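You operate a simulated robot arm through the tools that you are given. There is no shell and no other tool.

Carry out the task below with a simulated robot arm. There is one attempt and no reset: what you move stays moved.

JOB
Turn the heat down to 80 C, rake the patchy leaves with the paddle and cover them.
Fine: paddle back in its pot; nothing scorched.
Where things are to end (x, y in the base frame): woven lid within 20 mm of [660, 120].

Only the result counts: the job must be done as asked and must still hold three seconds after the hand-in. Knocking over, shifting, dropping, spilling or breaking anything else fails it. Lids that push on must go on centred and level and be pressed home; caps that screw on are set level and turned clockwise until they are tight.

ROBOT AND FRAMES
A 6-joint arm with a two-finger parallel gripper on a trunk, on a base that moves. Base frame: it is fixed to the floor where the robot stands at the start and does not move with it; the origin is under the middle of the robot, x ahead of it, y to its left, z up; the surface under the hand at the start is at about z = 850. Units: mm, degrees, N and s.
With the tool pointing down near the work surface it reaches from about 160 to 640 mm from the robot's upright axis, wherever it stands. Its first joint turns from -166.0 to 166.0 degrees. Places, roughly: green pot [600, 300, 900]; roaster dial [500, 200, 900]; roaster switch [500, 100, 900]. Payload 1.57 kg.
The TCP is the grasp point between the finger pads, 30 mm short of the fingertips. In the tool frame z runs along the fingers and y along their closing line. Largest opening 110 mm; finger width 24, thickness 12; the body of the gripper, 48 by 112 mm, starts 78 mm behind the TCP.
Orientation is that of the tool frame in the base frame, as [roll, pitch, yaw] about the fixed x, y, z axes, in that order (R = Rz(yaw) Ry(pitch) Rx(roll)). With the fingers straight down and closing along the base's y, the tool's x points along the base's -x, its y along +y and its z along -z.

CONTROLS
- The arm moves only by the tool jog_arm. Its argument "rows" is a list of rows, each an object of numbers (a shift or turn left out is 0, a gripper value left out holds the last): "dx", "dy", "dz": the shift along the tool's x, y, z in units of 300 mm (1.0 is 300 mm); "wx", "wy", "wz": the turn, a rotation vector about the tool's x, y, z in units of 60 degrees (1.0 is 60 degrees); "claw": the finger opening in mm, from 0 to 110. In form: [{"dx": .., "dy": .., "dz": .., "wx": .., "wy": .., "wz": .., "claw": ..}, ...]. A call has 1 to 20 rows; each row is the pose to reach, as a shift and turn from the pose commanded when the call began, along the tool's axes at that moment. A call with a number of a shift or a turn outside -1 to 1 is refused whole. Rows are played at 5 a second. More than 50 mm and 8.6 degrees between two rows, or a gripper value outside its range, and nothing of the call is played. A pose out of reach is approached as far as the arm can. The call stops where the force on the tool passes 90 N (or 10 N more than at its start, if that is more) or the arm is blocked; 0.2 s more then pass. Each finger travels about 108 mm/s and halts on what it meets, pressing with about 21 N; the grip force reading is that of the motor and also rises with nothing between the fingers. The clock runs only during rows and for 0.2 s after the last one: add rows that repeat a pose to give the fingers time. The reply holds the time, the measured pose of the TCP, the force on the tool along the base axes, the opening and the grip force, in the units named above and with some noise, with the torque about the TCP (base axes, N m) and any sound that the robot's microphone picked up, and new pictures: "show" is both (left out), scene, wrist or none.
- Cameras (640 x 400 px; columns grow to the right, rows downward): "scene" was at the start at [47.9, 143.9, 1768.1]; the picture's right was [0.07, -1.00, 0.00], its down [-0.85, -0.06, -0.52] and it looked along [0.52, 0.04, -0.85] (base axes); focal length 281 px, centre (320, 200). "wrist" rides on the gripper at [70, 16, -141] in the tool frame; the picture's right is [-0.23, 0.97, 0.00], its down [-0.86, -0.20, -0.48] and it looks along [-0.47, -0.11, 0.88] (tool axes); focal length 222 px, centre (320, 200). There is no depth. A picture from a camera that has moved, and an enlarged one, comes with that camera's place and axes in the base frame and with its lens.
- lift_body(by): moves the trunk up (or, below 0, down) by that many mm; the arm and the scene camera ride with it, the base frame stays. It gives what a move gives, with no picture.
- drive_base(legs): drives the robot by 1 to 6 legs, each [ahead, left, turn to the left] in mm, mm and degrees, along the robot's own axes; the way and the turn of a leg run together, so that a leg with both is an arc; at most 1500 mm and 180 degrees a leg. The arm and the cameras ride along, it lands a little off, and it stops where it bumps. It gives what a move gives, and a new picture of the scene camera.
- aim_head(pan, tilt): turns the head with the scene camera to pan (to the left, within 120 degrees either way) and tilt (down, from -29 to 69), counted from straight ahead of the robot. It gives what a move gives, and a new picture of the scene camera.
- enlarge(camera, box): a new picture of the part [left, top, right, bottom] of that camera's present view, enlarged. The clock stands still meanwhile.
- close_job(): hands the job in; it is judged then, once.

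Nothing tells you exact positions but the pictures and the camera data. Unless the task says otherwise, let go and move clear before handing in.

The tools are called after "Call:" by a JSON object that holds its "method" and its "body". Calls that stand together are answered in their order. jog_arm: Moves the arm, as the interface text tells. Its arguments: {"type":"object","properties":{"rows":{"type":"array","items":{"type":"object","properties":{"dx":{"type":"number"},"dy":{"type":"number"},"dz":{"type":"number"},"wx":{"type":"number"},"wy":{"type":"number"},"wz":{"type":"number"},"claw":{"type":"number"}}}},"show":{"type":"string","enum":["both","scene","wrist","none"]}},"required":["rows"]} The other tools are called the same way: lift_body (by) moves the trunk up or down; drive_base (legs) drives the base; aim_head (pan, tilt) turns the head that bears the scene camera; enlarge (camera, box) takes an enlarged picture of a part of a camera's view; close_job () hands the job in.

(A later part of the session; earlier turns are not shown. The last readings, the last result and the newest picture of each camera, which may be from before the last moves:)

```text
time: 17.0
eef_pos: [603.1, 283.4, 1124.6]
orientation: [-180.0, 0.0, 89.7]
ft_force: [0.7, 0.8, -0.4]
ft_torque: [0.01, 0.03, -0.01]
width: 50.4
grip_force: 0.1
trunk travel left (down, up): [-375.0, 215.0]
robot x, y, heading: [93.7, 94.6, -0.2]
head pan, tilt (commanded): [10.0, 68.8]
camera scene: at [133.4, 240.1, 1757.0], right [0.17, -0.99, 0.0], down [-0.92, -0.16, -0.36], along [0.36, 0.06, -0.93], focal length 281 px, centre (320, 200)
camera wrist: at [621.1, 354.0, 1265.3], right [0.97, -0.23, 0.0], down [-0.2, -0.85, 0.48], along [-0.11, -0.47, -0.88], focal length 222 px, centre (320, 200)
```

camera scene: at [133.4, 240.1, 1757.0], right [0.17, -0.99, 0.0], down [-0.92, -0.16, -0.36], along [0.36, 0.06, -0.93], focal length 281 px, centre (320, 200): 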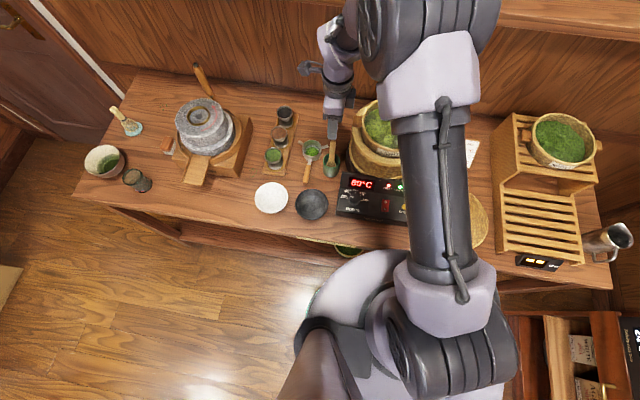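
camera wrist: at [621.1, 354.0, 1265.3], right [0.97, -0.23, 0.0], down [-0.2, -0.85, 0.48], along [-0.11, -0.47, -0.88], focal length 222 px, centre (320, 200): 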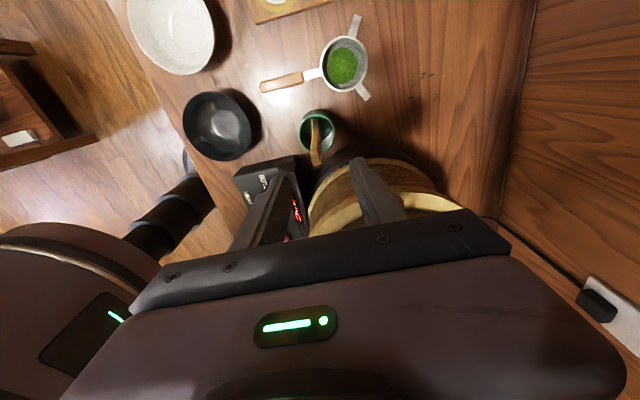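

Call:
{"method": "enlarge", "body": {"camera": "wrist", "box": [260, 90, 400, 200]}}

Call:
{"method": "enlarge", "body": {"camera": "scene", "box": [300, 80, 410, 215]}}

```text
3.64 times, centred on (330, 145) of wrist
camera zoom: at [621.1, 354.0, 1265.3], right [0.97, -0.23, 0.0], down [-0.2, -0.85, 0.48], along [-0.11, -0.47, -0.88], focal length 808 px, centre (284, 400)
```

zoom: 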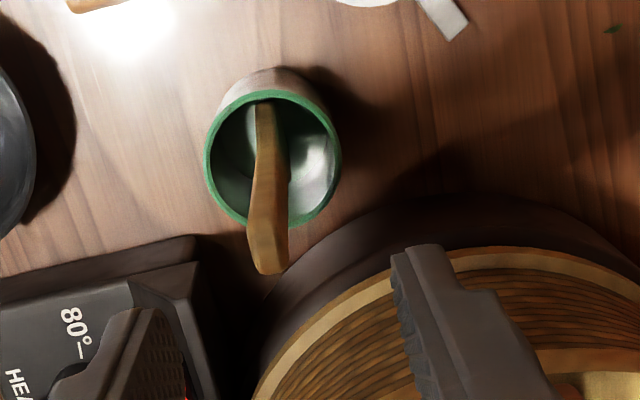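

```text
2.96 times, centred on (355, 148) of scene
camera zoom: at [133.4, 240.1, 1757.0], right [0.17, -0.99, 0.0], down [-0.92, -0.16, -0.36], along [0.36, 0.06, -0.93], focal length 833 px, centre (216, 356)
```

zoom: 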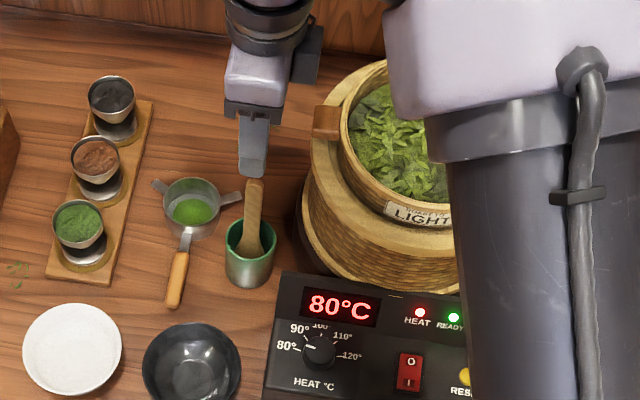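

The heat now holds at 80 °C. The handle (about 12 mm thick along x) is near (599, 282), leaning slightly; I'll lower the open fingers around it.

Call:
{"method": "jog_arm", "body": {"rows": [{"dx": 0.002, "dy": -0.012, "dz": 0.1}, {"dx": 0.002, "dy": -0.012, "dz": 0.2}, {"dx": 0.002, "dy": -0.012, "dz": 0.3}, {"dx": 0.002, "dy": -0.012, "dz": 0.4}, {"dx": 0.002, "dy": -0.012, "dz": 0.4}], "show": "both"}}

Call:
{"method": "enlarge", "body": {"camera": "wrist", "box": [240, 70, 420, 220]}}

Call:
{"method": "enlarge", "body": {"camera": "scene", "box": [300, 80, 380, 190]}}

```text
time: 18.2
eef_pos: [600.8, 285.3, 1003.1]
orientation: [179.9, 0.0, 89.9]
ft_force: [-0.5, 0.0, 0.4]
ft_torque: [-0.01, 0.01, -0.01]
width: 50.0
grip_force: 0.1
trunk travel left (down, up): [-375.0, 215.0]
robot x, y, heading: [102.0, 90.7, 0.0]
head pan, tilt (commanded): [10.0, 68.8]
camera scene: at [133.3, 240.0, 1757.0], right [0.17, -0.99, 0.0], down [-0.92, -0.16, -0.36], along [0.36, 0.06, -0.93], focal length 281 px, centre (320, 200)
camera wrist: at [617.5, 354.8, 1144.3], right [0.97, -0.23, 0.0], down [-0.2, -0.85, 0.48], along [-0.11, -0.47, -0.88], focal length 222 px, centre (320, 200)
```

scene: 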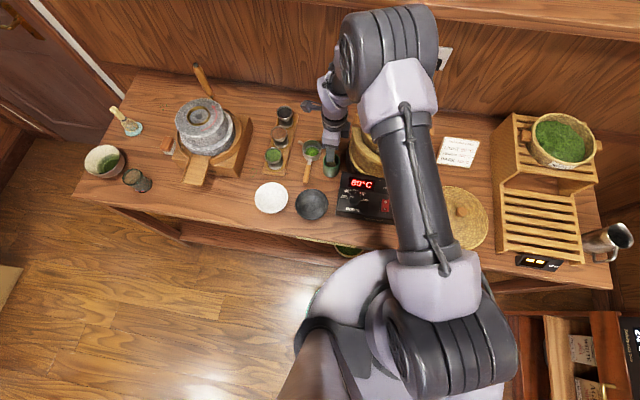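
wrist: 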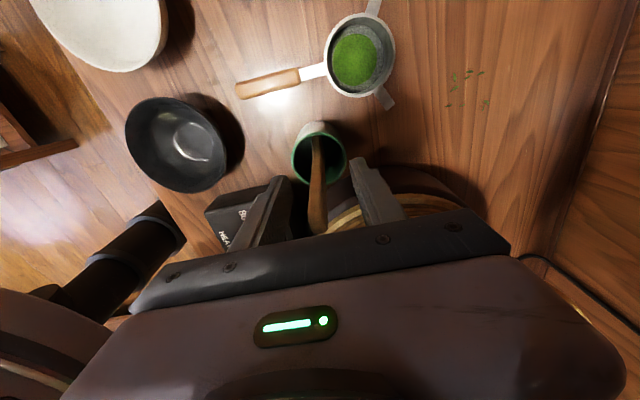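

```text
2.67 times, centred on (330, 145) of wrist
camera zoom: at [617.5, 354.8, 1144.3], right [0.97, -0.23, 0.0], down [-0.2, -0.85, 0.48], along [-0.11, -0.47, -0.88], focal length 592 px, centre (293, 347)
```

zoom: 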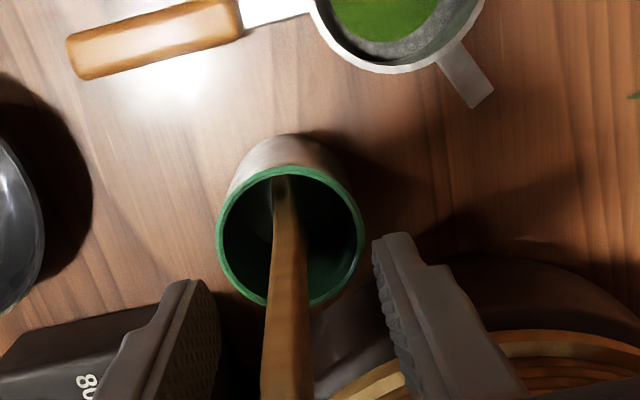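

```text
3.64 times, centred on (340, 135) of scene
camera zoom: at [133.3, 240.0, 1757.0], right [0.17, -0.99, 0.0], down [-0.92, -0.16, -0.36], along [0.36, 0.06, -0.93], focal length 1022 px, centre (247, 436)
```

zoom: 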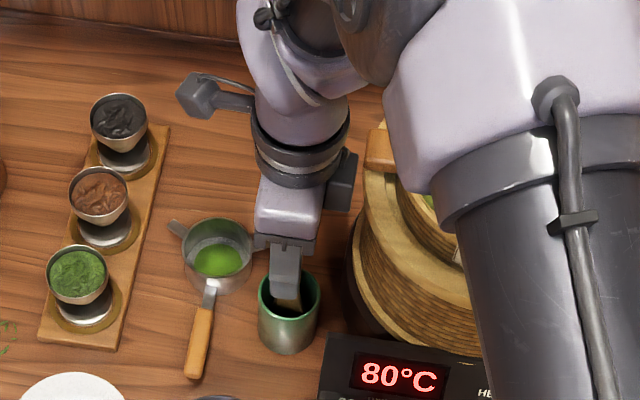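

The handle sits midway between the fingers, so I'll close on it.

Call:
{"method": "jog_arm", "body": {"rows": [{"claw": 30}, {"claw": 3}, {"claw": 3}, {"claw": 3}], "show": "wrist"}}

```text
time: 19.2
eef_pos: [600.9, 284.0, 1002.8]
orientation: [-179.9, 0.0, 89.9]
ft_force: [0.4, 0.4, 0.1]
ft_torque: [-0.01, 0.01, -0.01]
width: 9.4
grip_force: 20.9
trunk travel left (down, up): [-375.0, 215.0]
robot x, y, heading: [100.5, 93.2, -0.1]
head pan, tilt (commanded): [10.0, 68.8]
camera wrist: at [617.8, 354.9, 1144.5], right [0.97, -0.23, 0.0], down [-0.2, -0.85, 0.48], along [-0.11, -0.47, -0.88], focal length 222 px, centre (320, 200)
```

wrist: 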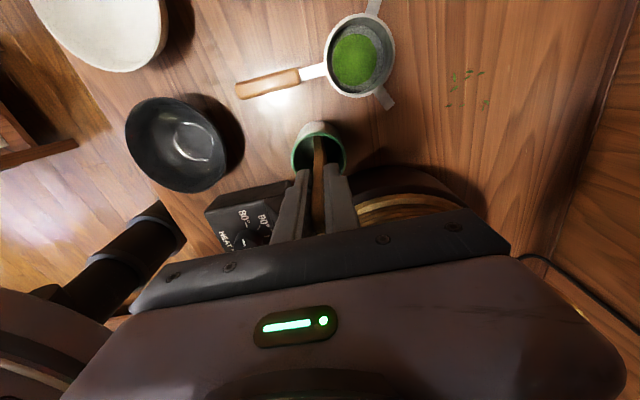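

The paddle is gripped (9.4 mm). I'll lift it straight up out of the pot.

Call:
{"method": "jog_arm", "body": {"rows": [{"dz": -0.05}, {"dz": -0.15}, {"dz": -0.3}, {"dz": -0.45}, {"dz": -0.6}, {"dz": -0.75}, {"dz": -0.9}, {"dz": -0.95}, {"dz": -0.95}], "show": "both"}}

Call:
{"method": "enlarge", "body": {"camera": "wrist", "box": [220, 90, 420, 240]}}

Call:
{"method": "enlarge", "body": {"camera": "scene", "box": [300, 60, 460, 190]}}

```text
time: 21.2
eef_pos: [601.3, 281.9, 1290.0]
orientation: [-179.9, 0.1, 89.8]
ft_force: [-0.6, 1.2, -0.6]
ft_torque: [-0.01, -0.06, 0.0]
width: 9.3
grip_force: 21.0
trunk travel left (down, up): [-375.0, 215.0]
robot x, y, heading: [98.2, 94.4, -0.5]
head pan, tilt (commanded): [10.0, 68.8]
camera scene: at [133.5, 240.0, 1756.9], right [0.17, -0.99, 0.0], down [-0.92, -0.16, -0.36], along [0.36, 0.06, -0.93], focal length 281 px, centre (320, 200)
camera wrist: at [618.0, 352.3, 1430.8], right [0.97, -0.23, 0.0], down [-0.2, -0.85, 0.48], along [-0.11, -0.47, -0.88], focal length 222 px, centre (320, 200)
```

scene: 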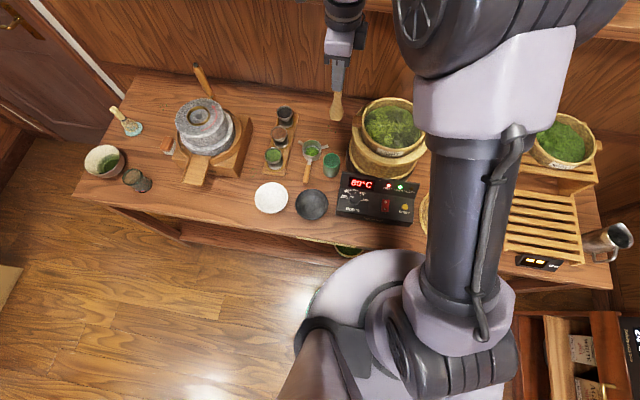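
wrist: 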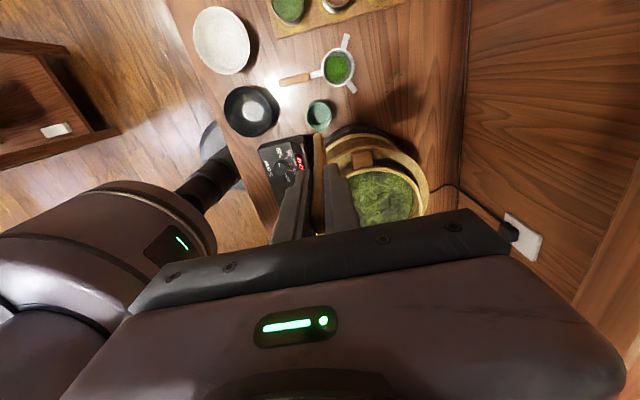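

```text
2.67 times, centred on (320, 165) of wrist
camera zoom: at [618.0, 352.3, 1430.8], right [0.97, -0.23, 0.0], down [-0.2, -0.85, 0.48], along [-0.11, -0.47, -0.88], focal length 592 px, centre (320, 293)
```

zoom: 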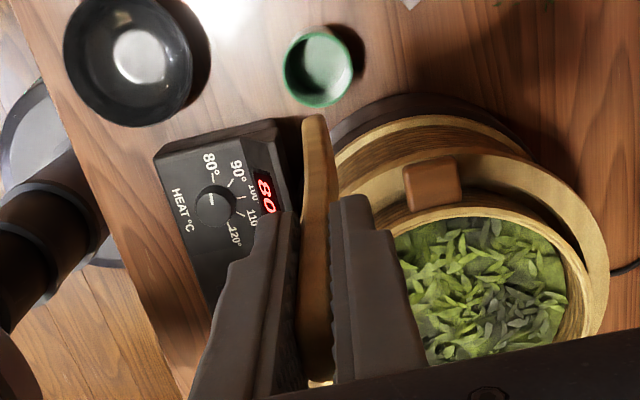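

```text
3.08 times, centred on (380, 125) of scene
camera zoom: at [133.5, 240.0, 1756.9], right [0.17, -0.99, 0.0], down [-0.92, -0.16, -0.36], along [0.36, 0.06, -0.93], focal length 865 px, centre (135, 431)
```

zoom: 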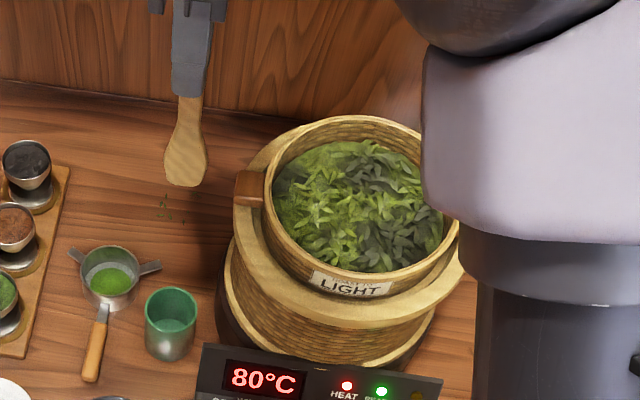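

The paddle hangs with its tip about 153 mm below the TCP. The basket's handle is at (659, 222, 1073) and the leaves lie near z = 1060; I'll carry the paddle over the basket's middle and look again.

Call:
{"method": "jog_arm", "body": {"rows": [{"dx": -0.1, "dy": 0.035}, {"dx": -0.22, "dy": 0.077}, {"dx": -0.36, "dy": 0.126}, {"dx": -0.48, "dy": 0.168}, {"dx": -0.56, "dy": 0.197}, {"dx": -0.56, "dy": 0.197}], "show": "both"}}

Call:
{"method": "enlarge", "body": {"camera": "wrist", "box": [220, 60, 420, 240]}}

Call:
{"method": "enlarge", "body": {"camera": "scene", "box": [330, 60, 450, 200]}}

```text
time: 22.6
eef_pos: [660.1, 113.9, 1289.8]
orientation: [179.9, -0.1, 89.9]
ft_force: [-0.3, -0.5, -0.1]
ft_torque: [-0.01, -0.01, 0.0]
width: 9.3
grip_force: 20.7
trunk travel left (down, up): [-375.0, 215.0]
robot x, y, heading: [101.0, 91.8, -0.2]
head pan, tilt (commanded): [10.0, 68.8]
camera scene: at [133.4, 240.7, 1756.9], right [0.17, -0.99, 0.0], down [-0.92, -0.16, -0.36], along [0.36, 0.06, -0.93], focal length 281 px, centre (320, 200)
camera wrist: at [676.0, 184.7, 1430.9], right [0.97, -0.23, 0.0], down [-0.2, -0.85, 0.48], along [-0.11, -0.47, -0.88], focal length 222 px, centre (320, 200)
```

scene: 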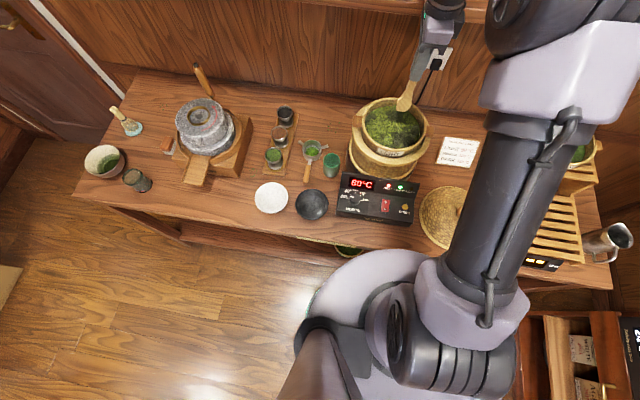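
wrist: 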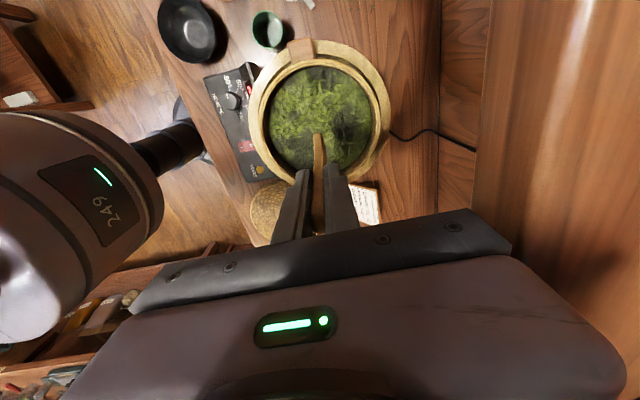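

```text
2.22 times, centred on (320, 150) of wrist
camera zoom: at [676.0, 184.7, 1430.9], right [0.97, -0.23, 0.0], down [-0.2, -0.85, 0.48], along [-0.11, -0.47, -0.88], focal length 494 px, centre (320, 311)
```

zoom: 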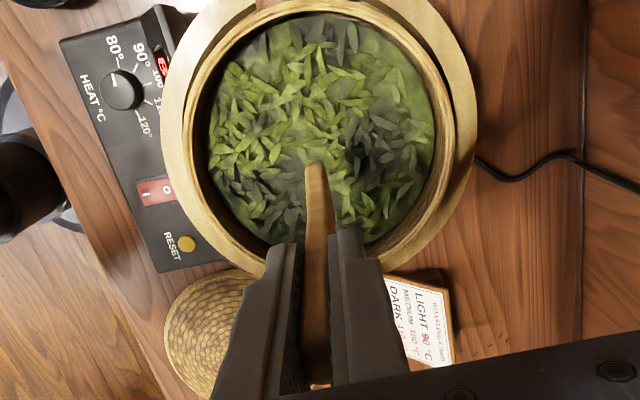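

```text
2.86 times, centred on (390, 130) of scene
camera zoom: at [133.4, 240.7, 1756.9], right [0.17, -0.99, 0.0], down [-0.92, -0.16, -0.36], along [0.36, 0.06, -0.93], focal length 803 px, centre (120, 400)
```

zoom: 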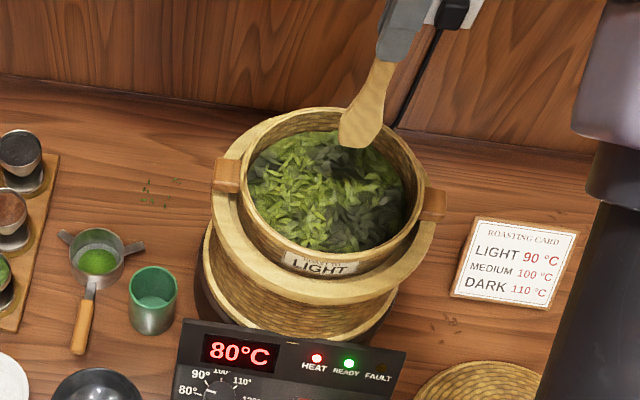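

The basket centre is at about (661, 121), leaf radius about 82; the paddle blade (about 40 mm wide along y) has its tip near y = 107. I'll centre it and lower it to just above the leaves, watching force.

Call:
{"method": "jog_arm", "body": {"rows": [{"dx": 0.047, "dy": 0.003, "dz": 0.06}, {"dx": 0.047, "dy": 0.003, "dz": 0.14}, {"dx": 0.047, "dy": 0.003, "dz": 0.22}, {"dx": 0.047, "dy": 0.003, "dz": 0.25}, {"dx": 0.047, "dy": 0.003, "dz": 0.25}], "show": "both"}}

Call:
{"method": "enlarge", "body": {"camera": "wrist", "box": [220, 60, 420, 240]}}

Call:
{"method": "enlarge", "body": {"camera": "scene", "box": [340, 70, 440, 180]}}

```text
time: 23.8
eef_pos: [660.3, 131.0, 1215.3]
orientation: [180.0, 0.0, 89.8]
ft_force: [-0.3, 0.4, 0.0]
ft_torque: [0.0, 0.0, 0.02]
width: 9.4
grip_force: 21.2
trunk travel left (down, up): [-375.0, 215.0]
robot x, y, heading: [97.8, 94.3, 0.1]
head pan, tilt (commanded): [10.0, 68.8]
camera scene: at [133.7, 240.2, 1756.9], right [0.17, -0.99, 0.0], down [-0.92, -0.16, -0.36], along [0.36, 0.06, -0.93], focal length 281 px, centre (320, 200)
camera wrist: at [677.6, 201.2, 1356.2], right [0.97, -0.23, 0.0], down [-0.2, -0.85, 0.48], along [-0.11, -0.47, -0.88], focal length 222 px, centre (320, 200)
```

scene: 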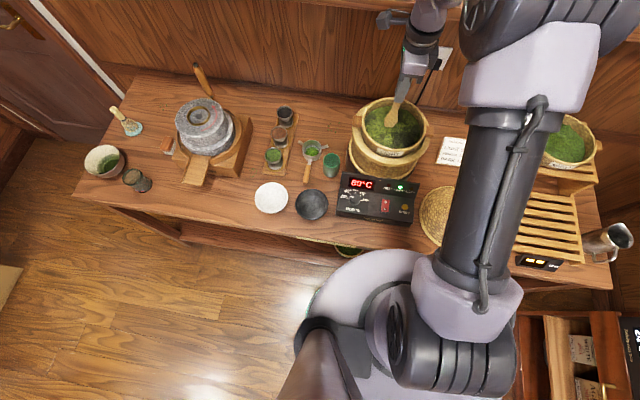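
wrist: 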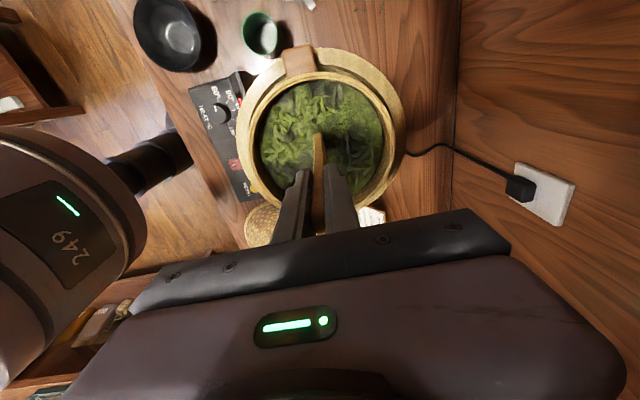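

```text
2.22 times, centred on (320, 150) of wrist
camera zoom: at [677.6, 201.2, 1356.2], right [0.97, -0.23, 0.0], down [-0.2, -0.85, 0.48], along [-0.11, -0.47, -0.88], focal length 494 px, centre (320, 311)
```

zoom: 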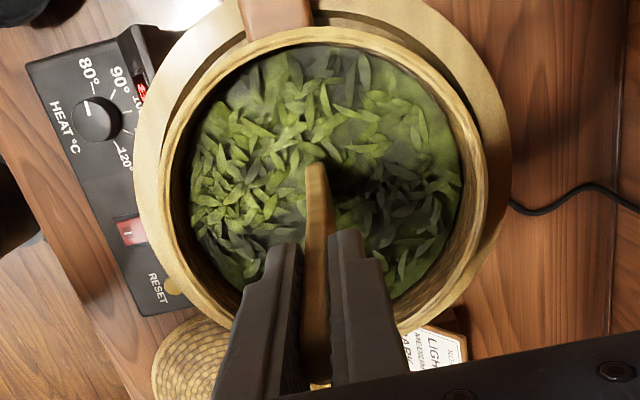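

```text
3.64 times, centred on (390, 125) of scene
camera zoom: at [133.7, 240.2, 1756.9], right [0.17, -0.99, 0.0], down [-0.92, -0.16, -0.36], along [0.36, 0.06, -0.93], focal length 1022 px, centre (66, 473)
```

zoom: 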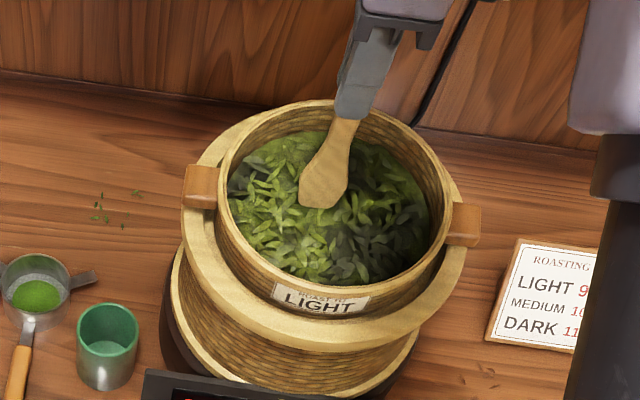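

The paddle tip is at about z = 1068, centred and not yet touching. I'll lower in small steps into the leaves.

Call:
{"method": "jog_arm", "body": {"rows": [{"dx": -0.013, "dz": 0.017}, {"dx": -0.013, "dz": 0.033}, {"dx": -0.013, "dz": 0.05}, {"dx": -0.013, "dz": 0.067}, {"dx": -0.013, "dz": 0.067}], "show": "both"}}

Call:
{"method": "enlarge", "body": {"camera": "wrist", "box": [220, 60, 420, 240]}}

Call:
{"method": "enlarge", "body": {"camera": "scene", "box": [340, 70, 440, 180]}}

```text
time: 25.0
eef_pos: [658.6, 127.1, 1195.6]
orientation: [179.8, -0.1, 89.8]
ft_force: [1.2, -0.1, 16.5]
ft_torque: [-0.06, -0.13, 0.02]
width: 9.6
grip_force: 20.6
trunk travel left (down, up): [-375.0, 215.0]
robot x, y, heading: [95.6, 90.9, 0.0]
head pan, tilt (commanded): [10.0, 68.8]
camera scene: at [132.0, 239.9, 1757.2], right [0.17, -0.99, 0.0], down [-0.92, -0.16, -0.36], along [0.36, 0.06, -0.93], focal length 281 px, centre (320, 200)
camera wrist: at [675.8, 196.1, 1336.8], right [0.97, -0.23, 0.0], down [-0.2, -0.85, 0.48], along [-0.11, -0.47, -0.88], focal length 222 px, centre (320, 200)
```

scene: 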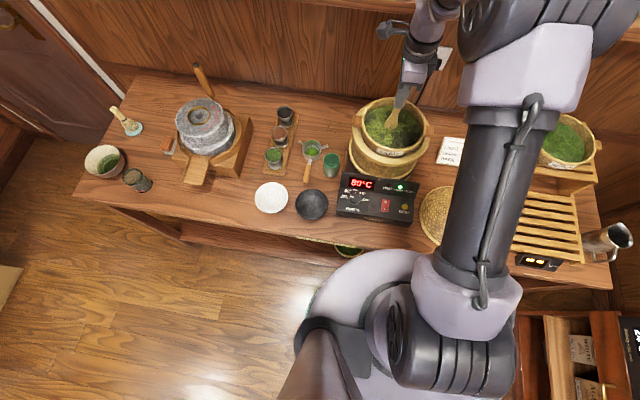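
wrist: 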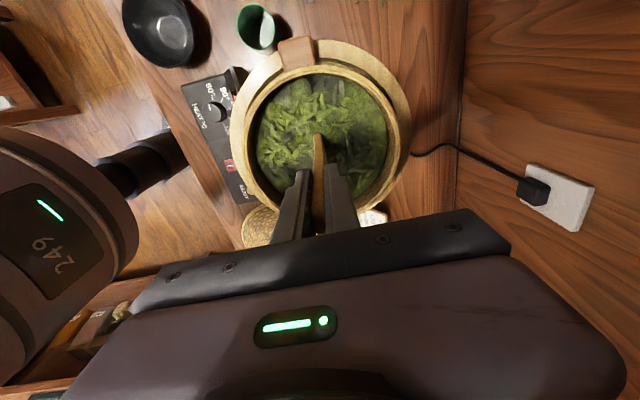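

```text
2.22 times, centred on (320, 150) of wrist
camera zoom: at [675.8, 196.1, 1336.8], right [0.97, -0.23, 0.0], down [-0.2, -0.85, 0.48], along [-0.11, -0.47, -0.88], focal length 494 px, centre (320, 311)
```

zoom: 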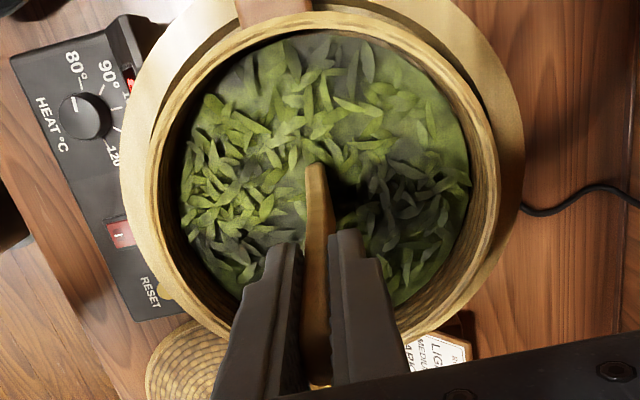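

```text
3.64 times, centred on (390, 125) of scene
camera zoom: at [132.0, 239.9, 1757.2], right [0.17, -0.99, 0.0], down [-0.92, -0.16, -0.36], along [0.36, 0.06, -0.93], focal length 1022 px, centre (66, 473)
```

zoom: 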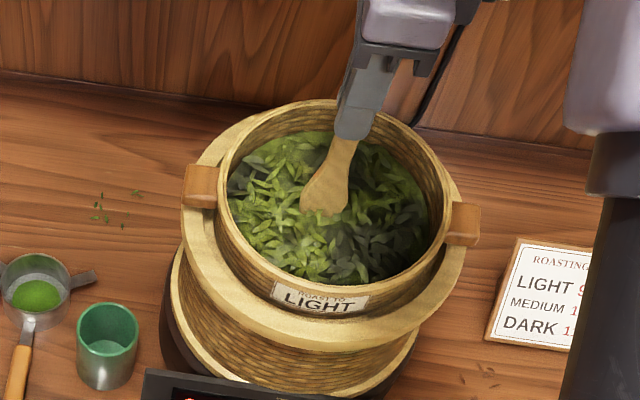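

The tip touched the leaf bed at about z = 1049 with a light 16 N. I'll ease up a millimetre and rake back and forth across the middle and both sides.

Call:
{"method": "jog_arm", "body": {"rows": [{"dz": -0.003, "dy": 0.09}, {"dz": -0.003, "dy": 0.17}, {"dz": -0.003, "dy": 0.08}, {"dz": -0.003, "dy": 0.0}, {"dz": -0.003, "dy": -0.09}, {"dz": -0.003, "dy": -0.17}, {"dz": -0.003, "dy": -0.15, "dx": 0.05}, {"dz": -0.003, "dy": -0.13, "dx": 0.1}, {"dz": -0.003, "dy": -0.04, "dx": 0.1}, {"dz": -0.003, "dy": 0.05, "dx": 0.1}, {"dz": -0.003, "dy": 0.13, "dx": 0.1}, {"dz": -0.003, "dy": 0.15, "dx": 0.03}, {"dz": -0.003, "dy": 0.15, "dx": -0.05}, {"dz": -0.003, "dy": 0.13, "dx": -0.1}, {"dz": -0.003, "dy": 0.05, "dx": -0.1}, {"dz": -0.003, "dy": -0.04, "dx": -0.1}, {"dz": -0.003, "dy": -0.13, "dx": -0.1}, {"dz": -0.003, "dy": -0.06, "dx": -0.05}, {"dz": -0.003, "dy": 0.0, "dx": 0.0}], "show": "both"}}

Call:
{"method": "enlarge", "body": {"camera": "wrist", "box": [220, 60, 420, 240]}}

Call:
{"method": "enlarge", "body": {"camera": "scene", "box": [340, 70, 440, 180]}}

```text
time: 27.7
eef_pos: [692.8, 143.4, 1199.8]
orientation: [179.9, 0.2, 91.3]
ft_force: [-55.0, 21.2, 8.8]
ft_torque: [-2.48, -9.09, 5.45]
width: 9.2
grip_force: 21.7
trunk travel left (down, up): [-375.0, 215.0]
robot x, y, heading: [95.1, 94.3, 0.4]
head pan, tilt (commanded): [10.0, 68.8]
stopped in row 13: the force on the tool passed its limit at 95 N (the readings are from after the stop); the commanded pose is now the measured one
camera scene: at [116.0, 244.2, 1757.1], right [0.18, -0.98, 0.0], down [-0.91, -0.17, -0.37], along [0.36, 0.06, -0.93], focal length 281 px, centre (320, 200)
camera wrist: at [706.5, 212.8, 1341.3], right [0.98, -0.2, 0.0], down [-0.18, -0.86, 0.48], along [-0.1, -0.47, -0.88], focal length 222 px, centre (320, 200)
```

scene: 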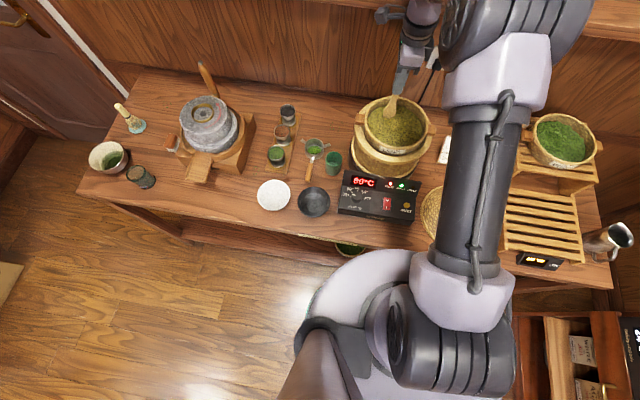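
wrist: 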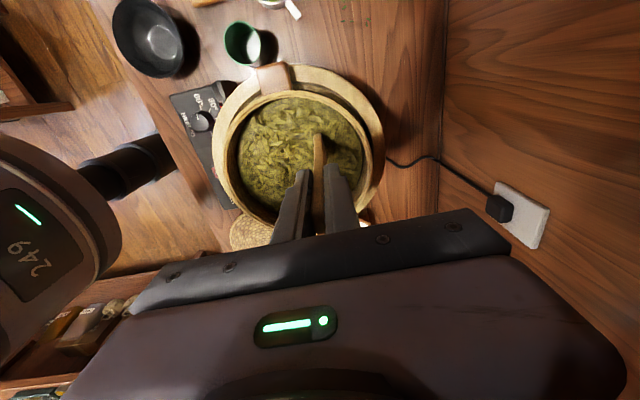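

```text
2.22 times, centred on (320, 150) of wrist
camera zoom: at [706.5, 212.8, 1341.3], right [0.98, -0.2, 0.0], down [-0.18, -0.86, 0.48], along [-0.1, -0.47, -0.88], focal length 494 px, centre (320, 311)
```

zoom: 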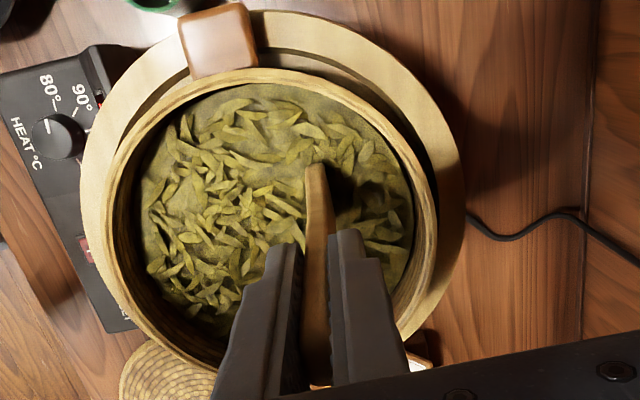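

```text
3.64 times, centred on (390, 125) of scene
camera zoom: at [116.0, 244.2, 1757.1], right [0.18, -0.98, 0.0], down [-0.91, -0.17, -0.37], along [0.36, 0.06, -0.93], focal length 1022 px, centre (66, 473)
```

zoom: 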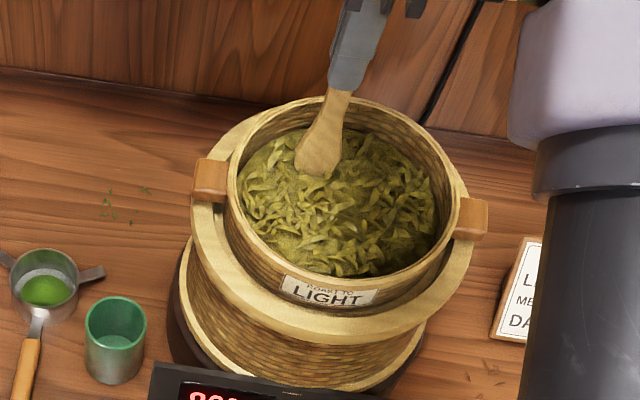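

The leaves turned evenly olive after raking, but the wrist camera bumped the wall shelf's front edge at the far end of the stroke. I'll back away from the shelf first and check.

Call:
{"method": "jog_arm", "body": {"rows": [{"dy": -0.06}, {"dy": -0.12, "dx": -0.03}, {"dy": -0.12, "dx": -0.06}, {"dy": -0.12, "dx": -0.06}], "show": "both"}}

Call:
{"method": "enlarge", "body": {"camera": "wrist", "box": [220, 60, 420, 240]}}

Call:
{"method": "enlarge", "body": {"camera": "scene", "box": [340, 70, 440, 180]}}

```text
time: 28.7
eef_pos: [668.6, 116.9, 1195.3]
orientation: [-179.8, 0.0, 90.8]
ft_force: [-0.4, -0.6, -0.8]
ft_torque: [-0.02, -0.05, 0.04]
width: 9.7
grip_force: 21.2
trunk travel left (down, up): [-375.0, 215.0]
robot x, y, heading: [93.9, 89.7, -0.2]
head pan, tilt (commanded): [10.0, 68.8]
camera scene: at [131.1, 241.7, 1756.9], right [0.18, -0.98, 0.0], down [-0.92, -0.16, -0.36], along [0.36, 0.06, -0.93], focal length 281 px, centre (320, 200)
camera wrist: at [683.9, 187.9, 1336.9], right [0.98, -0.21, 0.0], down [-0.19, -0.86, 0.48], along [-0.11, -0.47, -0.88], focal length 222 px, centre (320, 200)
```

scene: 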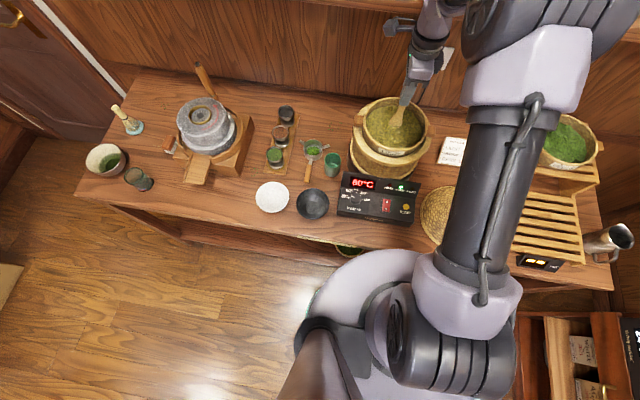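
wrist: 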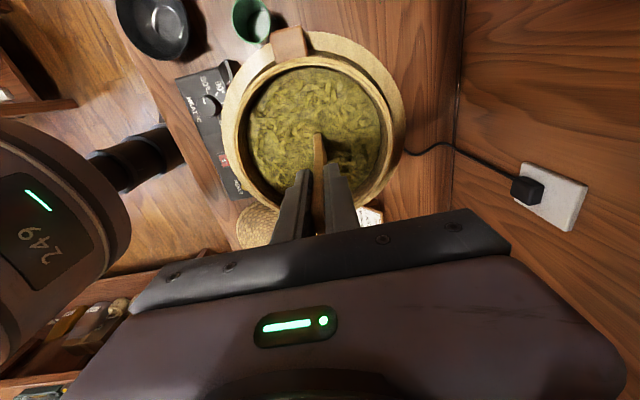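

```text
2.22 times, centred on (320, 150) of wrist
camera zoom: at [683.9, 187.9, 1336.9], right [0.98, -0.21, 0.0], down [-0.19, -0.86, 0.48], along [-0.11, -0.47, -0.88], focal length 494 px, centre (320, 311)
```

zoom: 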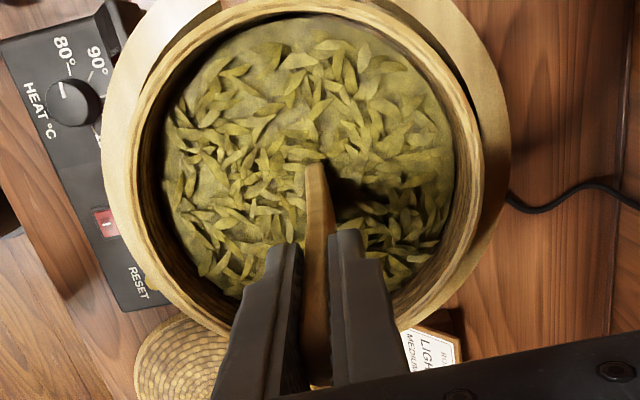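

```text
3.64 times, centred on (390, 125) of scene
camera zoom: at [131.1, 241.7, 1756.9], right [0.18, -0.98, 0.0], down [-0.92, -0.16, -0.36], along [0.36, 0.06, -0.93], focal length 1022 px, centre (66, 473)
```

zoom: 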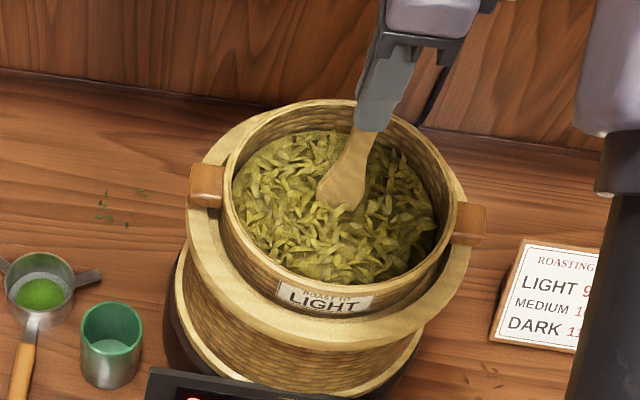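

Forces are back to zero and the leaves look even all over. Next I'll lift the paddle out and carry it back above the green pot.

Call:
{"method": "jog_arm", "body": {"rows": [{"dz": -0.1, "dy": -0.02}, {"dz": -0.2, "dy": -0.04}, {"dz": -0.317, "dy": -0.05}, {"dz": -0.317, "dx": 0.13, "dy": -0.08, "wz": 0.01}, {"dz": -0.317, "dx": 0.27, "dy": -0.12, "wz": 0.017}, {"dz": -0.317, "dx": 0.41, "dy": -0.16, "wz": 0.017}, {"dz": -0.317, "dx": 0.52, "dy": -0.2, "wz": 0.017}, {"dz": -0.317, "dx": 0.56, "dy": -0.2177, "wz": 0.017}, {"dz": -0.317, "dx": 0.56, "dy": -0.2177, "wz": 0.017}, {"dz": -0.317, "dx": 0.56, "dy": -0.2177, "wz": 0.017}], "show": "both"}}

Call:
{"method": "enlarge", "body": {"camera": "wrist", "box": [240, 60, 420, 220]}}

Call:
{"method": "enlarge", "body": {"camera": "scene", "box": [300, 60, 460, 190]}}

```text
time: 30.9
eef_pos: [601.1, 284.9, 1291.2]
orientation: [-179.8, -0.1, 89.9]
ft_force: [-0.1, 0.4, 0.0]
ft_torque: [-0.02, 0.01, 0.02]
width: 9.4
grip_force: 20.4
trunk travel left (down, up): [-375.0, 215.0]
robot x, y, heading: [96.9, 92.2, 0.3]
head pan, tilt (commanded): [10.0, 68.8]
camera scene: at [131.7, 241.3, 1756.9], right [0.18, -0.98, 0.0], down [-0.92, -0.16, -0.36], along [0.36, 0.06, -0.93], focal length 281 px, centre (320, 200)
camera wrist: at [617.6, 354.0, 1432.3], right [0.97, -0.23, 0.0], down [-0.2, -0.85, 0.48], along [-0.11, -0.47, -0.88], focal length 222 px, centre (320, 200)
```

scene: 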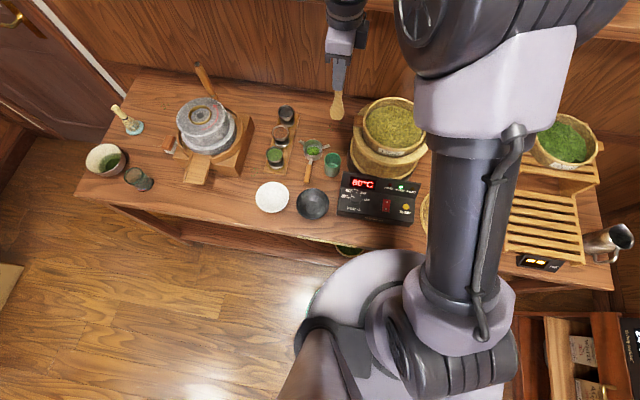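
wrist: 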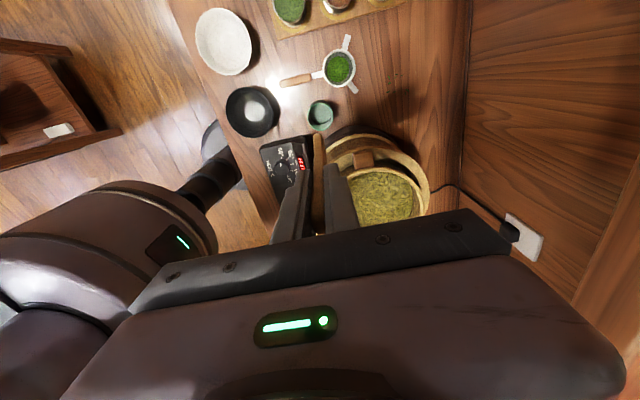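

```text
2.50 times, centred on (330, 140) of wrist
camera zoom: at [617.6, 354.0, 1432.3], right [0.97, -0.23, 0.0], down [-0.2, -0.85, 0.48], along [-0.11, -0.47, -0.88], focal length 555 px, centre (295, 350)
```

zoom: 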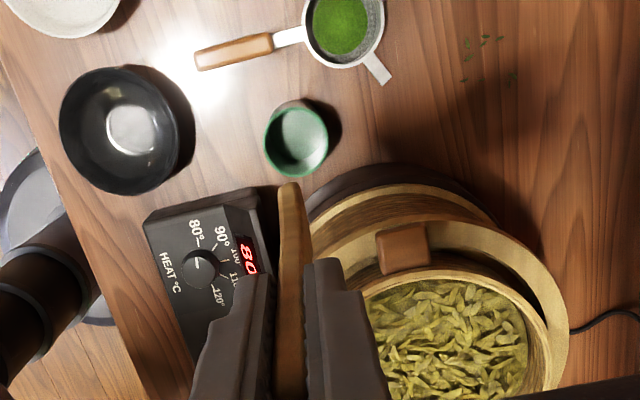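

```text
3.08 times, centred on (380, 125) of scene
camera zoom: at [131.7, 241.3, 1756.9], right [0.18, -0.98, 0.0], down [-0.92, -0.16, -0.36], along [0.36, 0.06, -0.93], focal length 865 px, centre (135, 431)
```

zoom: 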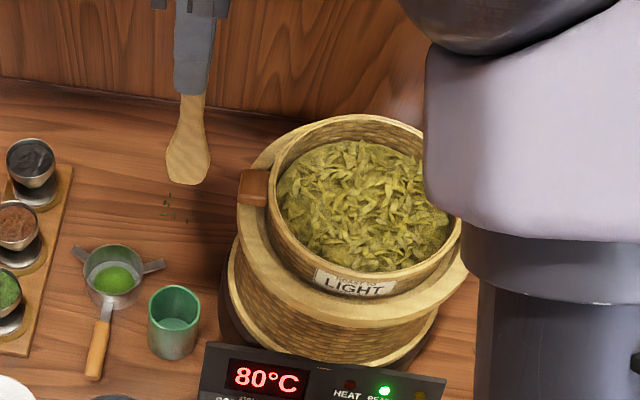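

The paddle hasn't shifted in the grip and hangs over the pot, its blade about 4–5 mm towards -y of the pot's centre. I'll nudge +4 mm and lower until the tip is just above the rim.

Call:
{"method": "jog_arm", "body": {"rows": [{"dx": 0.013, "dz": 0.1}, {"dx": 0.013, "dz": 0.24}, {"dx": 0.013, "dz": 0.38}, {"dx": 0.013, "dz": 0.52}, {"dx": 0.013, "dz": 0.63}, {"dx": 0.013, "dz": 0.68}, {"dx": 0.013, "dz": 0.68}], "show": "both"}}

Call:
{"method": "enlarge", "body": {"camera": "wrist", "box": [240, 60, 420, 220]}}

Call:
{"method": "enlarge", "body": {"camera": "scene", "box": [300, 90, 380, 190]}}

```text
time: 32.5
eef_pos: [601.0, 289.3, 1086.3]
orientation: [-179.7, 0.0, 89.9]
ft_force: [0.7, -1.4, -0.2]
ft_torque: [-0.01, -0.03, -0.01]
width: 9.4
grip_force: 20.3
trunk travel left (down, up): [-375.0, 215.0]
robot x, y, heading: [97.0, 93.9, -0.1]
head pan, tilt (commanded): [10.0, 68.8]
camera scene: at [131.6, 241.2, 1757.0], right [0.18, -0.98, 0.0], down [-0.92, -0.16, -0.36], along [0.36, 0.06, -0.93], focal length 281 px, centre (320, 200)
camera wrist: at [617.7, 359.2, 1228.3], right [0.97, -0.23, 0.0], down [-0.2, -0.85, 0.48], along [-0.11, -0.47, -0.88], focal length 222 px, centre (320, 200)
```

scene: 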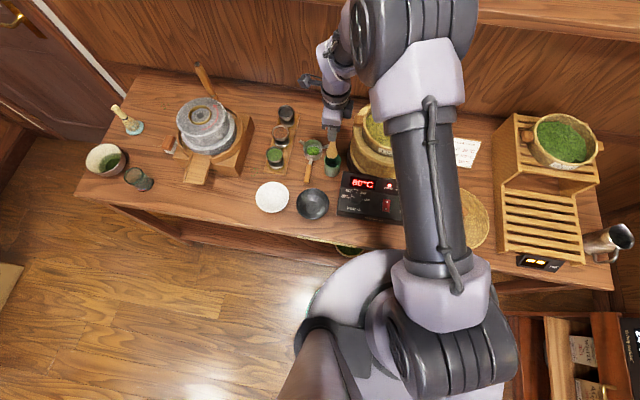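
wrist: 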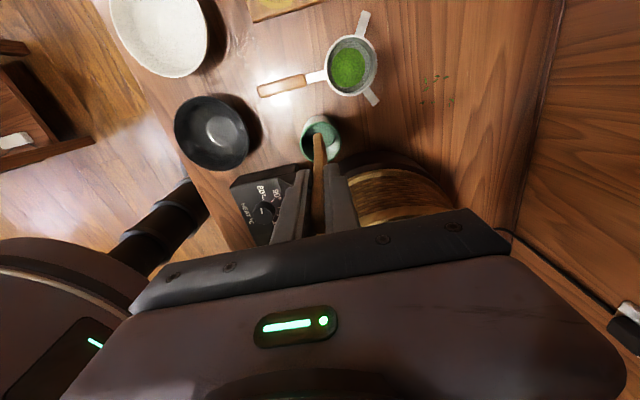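

```text
2.50 times, centred on (330, 140) of wrist
camera zoom: at [617.7, 359.2, 1228.3], right [0.97, -0.23, 0.0], down [-0.2, -0.85, 0.48], along [-0.11, -0.47, -0.88], focal length 555 px, centre (295, 350)
```

zoom: 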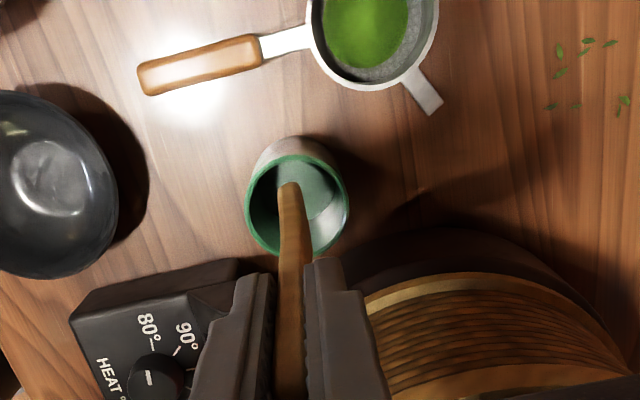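

```text
4.00 times, centred on (340, 140) of scene
camera zoom: at [131.6, 241.2, 1757.0], right [0.18, -0.98, 0.0], down [-0.92, -0.16, -0.36], along [0.36, 0.06, -0.93], focal length 1125 px, centre (240, 440)
```

zoom: 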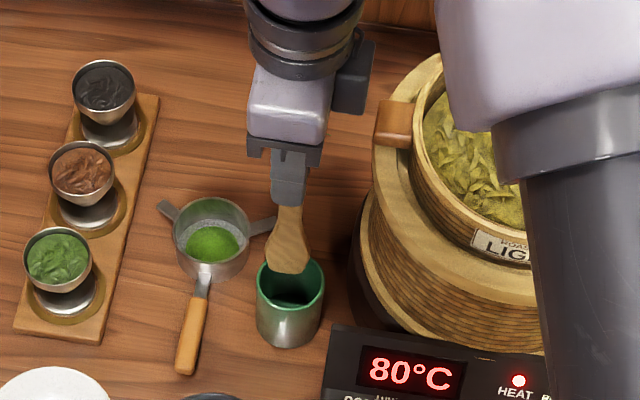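

The tip is right over the pot mouth, aligned in x and slightly low in y. I'll shift 3 mm more and lower it slowly into the pot.

Call:
{"method": "jog_arm", "body": {"rows": [{"dx": 0.01, "dz": 0.03}, {"dx": 0.01, "dz": 0.08}, {"dx": 0.01, "dz": 0.13}, {"dx": 0.01, "dz": 0.18}, {"dx": 0.01, "dz": 0.22}, {"dx": 0.01, "dz": 0.25}, {"dx": 0.01, "dz": 0.25}], "show": "both"}}

Call:
{"method": "enlarge", "body": {"camera": "wrist", "box": [240, 60, 420, 220]}}

Call:
{"method": "enlarge", "body": {"camera": "scene", "box": [300, 90, 380, 190]}}

```text
time: 33.9
eef_pos: [604.2, 291.1, 1024.7]
orientation: [178.9, -0.5, 89.8]
ft_force: [-7.8, -10.8, 75.6]
ft_torque: [0.14, 0.91, 0.05]
width: 15.1
grip_force: 6.6
trunk travel left (down, up): [-375.0, 215.0]
robot x, y, heading: [95.2, 90.8, 0.2]
head pan, tilt (commanded): [10.0, 68.8]
stopped in row 7: the force on the tool passed its limit at 110 N (the readings are from after the stop); the commanded pose is now the measured one
camera scene: at [125.0, 237.0, 1758.0], right [0.18, -0.98, 0.0], down [-0.92, -0.16, -0.37], along [0.36, 0.07, -0.93], focal length 281 px, centre (320, 200)
camera wrist: at [618.3, 359.2, 1167.3], right [0.97, -0.23, 0.02], down [-0.21, -0.86, 0.47], along [-0.1, -0.46, -0.88], focal length 222 px, centre (320, 200)
```

scene: 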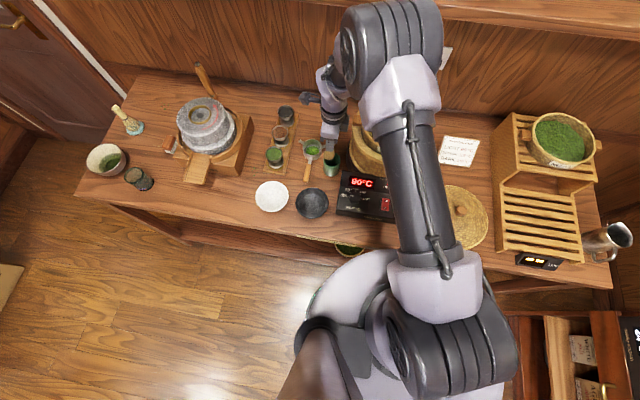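
wrist: 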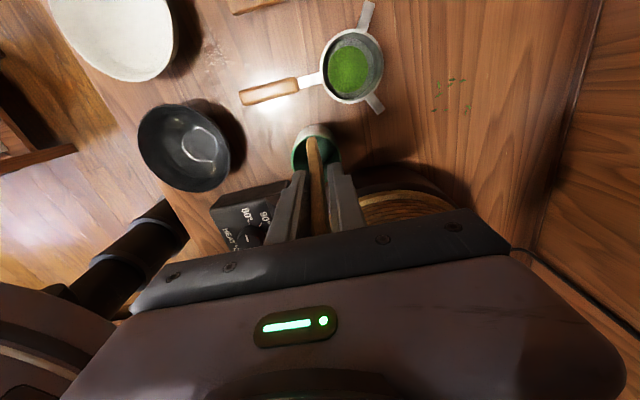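

```text
2.50 times, centred on (330, 140) of wrist
camera zoom: at [618.3, 359.2, 1167.3], right [0.97, -0.23, 0.02], down [-0.21, -0.86, 0.47], along [-0.1, -0.46, -0.88], focal length 555 px, centre (295, 350)
```

zoom: 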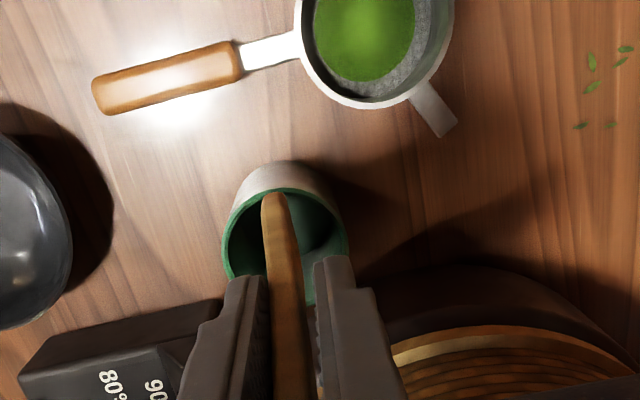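

```text
4.00 times, centred on (340, 140) of scene
camera zoom: at [125.0, 237.0, 1758.0], right [0.18, -0.98, 0.0], down [-0.92, -0.16, -0.37], along [0.36, 0.07, -0.93], focal length 1125 px, centre (240, 440)
```

zoom: 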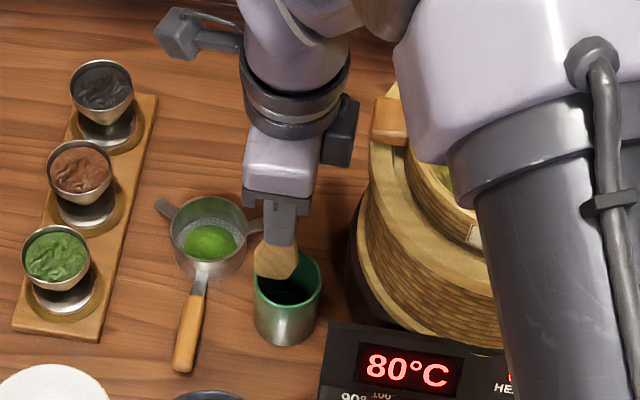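

The blade's +y corner caught on the pot's rim and the paddle slid in the grip; the pot itself doesn't seem to have moved. I'll lift off gently and look again.

Call:
{"method": "jog_arm", "body": {"rows": [{"dz": -0.02, "claw": 3}, {"dz": -0.05, "claw": 3}, {"dz": -0.09, "claw": 3}, {"dz": -0.13, "claw": 3}, {"dz": -0.13, "claw": 3}], "show": "both"}}

Call:
{"method": "enlarge", "body": {"camera": "wrist", "box": [240, 60, 420, 220]}}

Call:
{"method": "enlarge", "body": {"camera": "scene", "box": [300, 90, 380, 190]}}

```text
time: 35.1
eef_pos: [604.9, 291.2, 1058.4]
orientation: [179.6, -0.2, 89.7]
ft_force: [0.3, 0.2, -0.6]
ft_torque: [-0.01, 0.03, -0.03]
width: 9.4
grip_force: 20.8
trunk travel left (down, up): [-375.0, 215.0]
robot x, y, heading: [97.6, 93.6, 0.3]
head pan, tilt (commanded): [10.0, 68.8]
camera scene: at [131.7, 241.0, 1756.9], right [0.18, -0.98, 0.0], down [-0.92, -0.16, -0.36], along [0.36, 0.06, -0.93], focal length 281 px, centre (320, 200)
camera wrist: at [620.2, 361.3, 1199.6], right [0.97, -0.23, 0.01], down [-0.21, -0.86, 0.47], along [-0.1, -0.46, -0.88], focal length 222 px, centre (320, 200)
```

scene: 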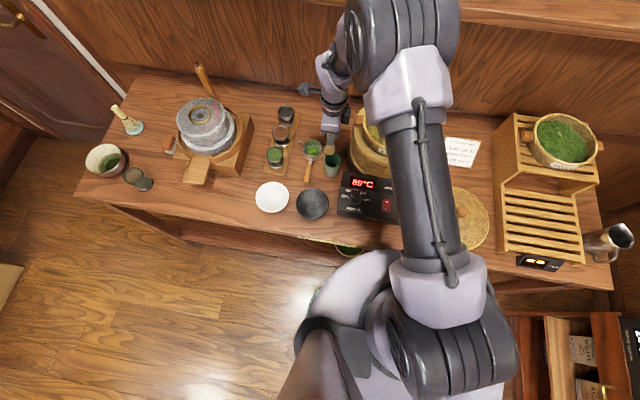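
wrist: 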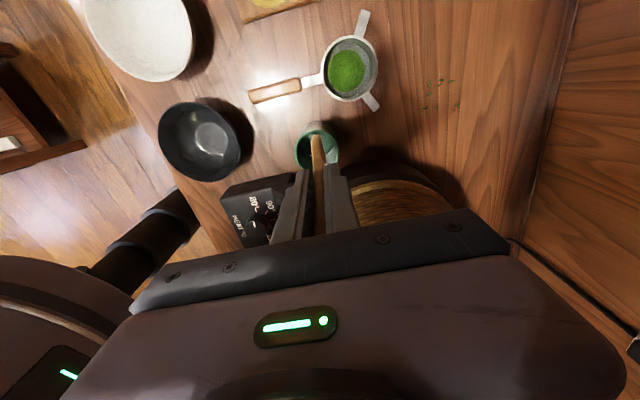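

```text
2.50 times, centred on (330, 140) of wrist
camera zoom: at [620.2, 361.3, 1199.6], right [0.97, -0.23, 0.01], down [-0.21, -0.86, 0.47], along [-0.1, -0.46, -0.88], focal length 555 px, centre (295, 350)
```

zoom: 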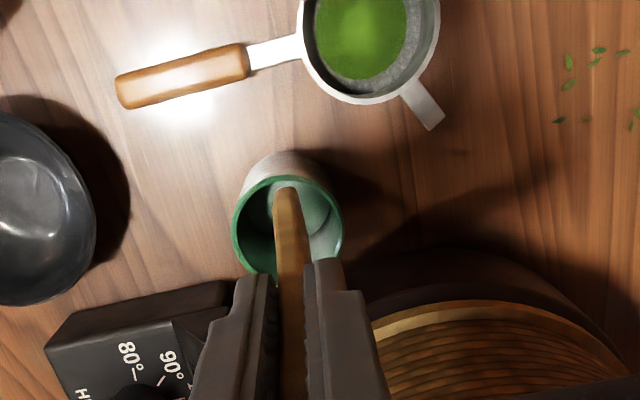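

```text
4.00 times, centred on (340, 140) of scene
camera zoom: at [131.7, 241.0, 1756.9], right [0.18, -0.98, 0.0], down [-0.92, -0.16, -0.36], along [0.36, 0.06, -0.93], focal length 1125 px, centre (240, 440)
```

zoom: 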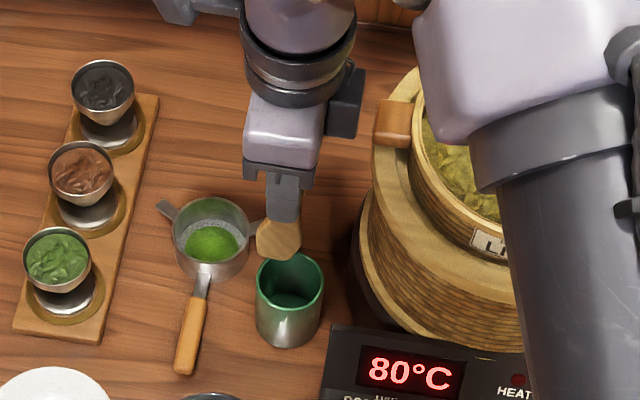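

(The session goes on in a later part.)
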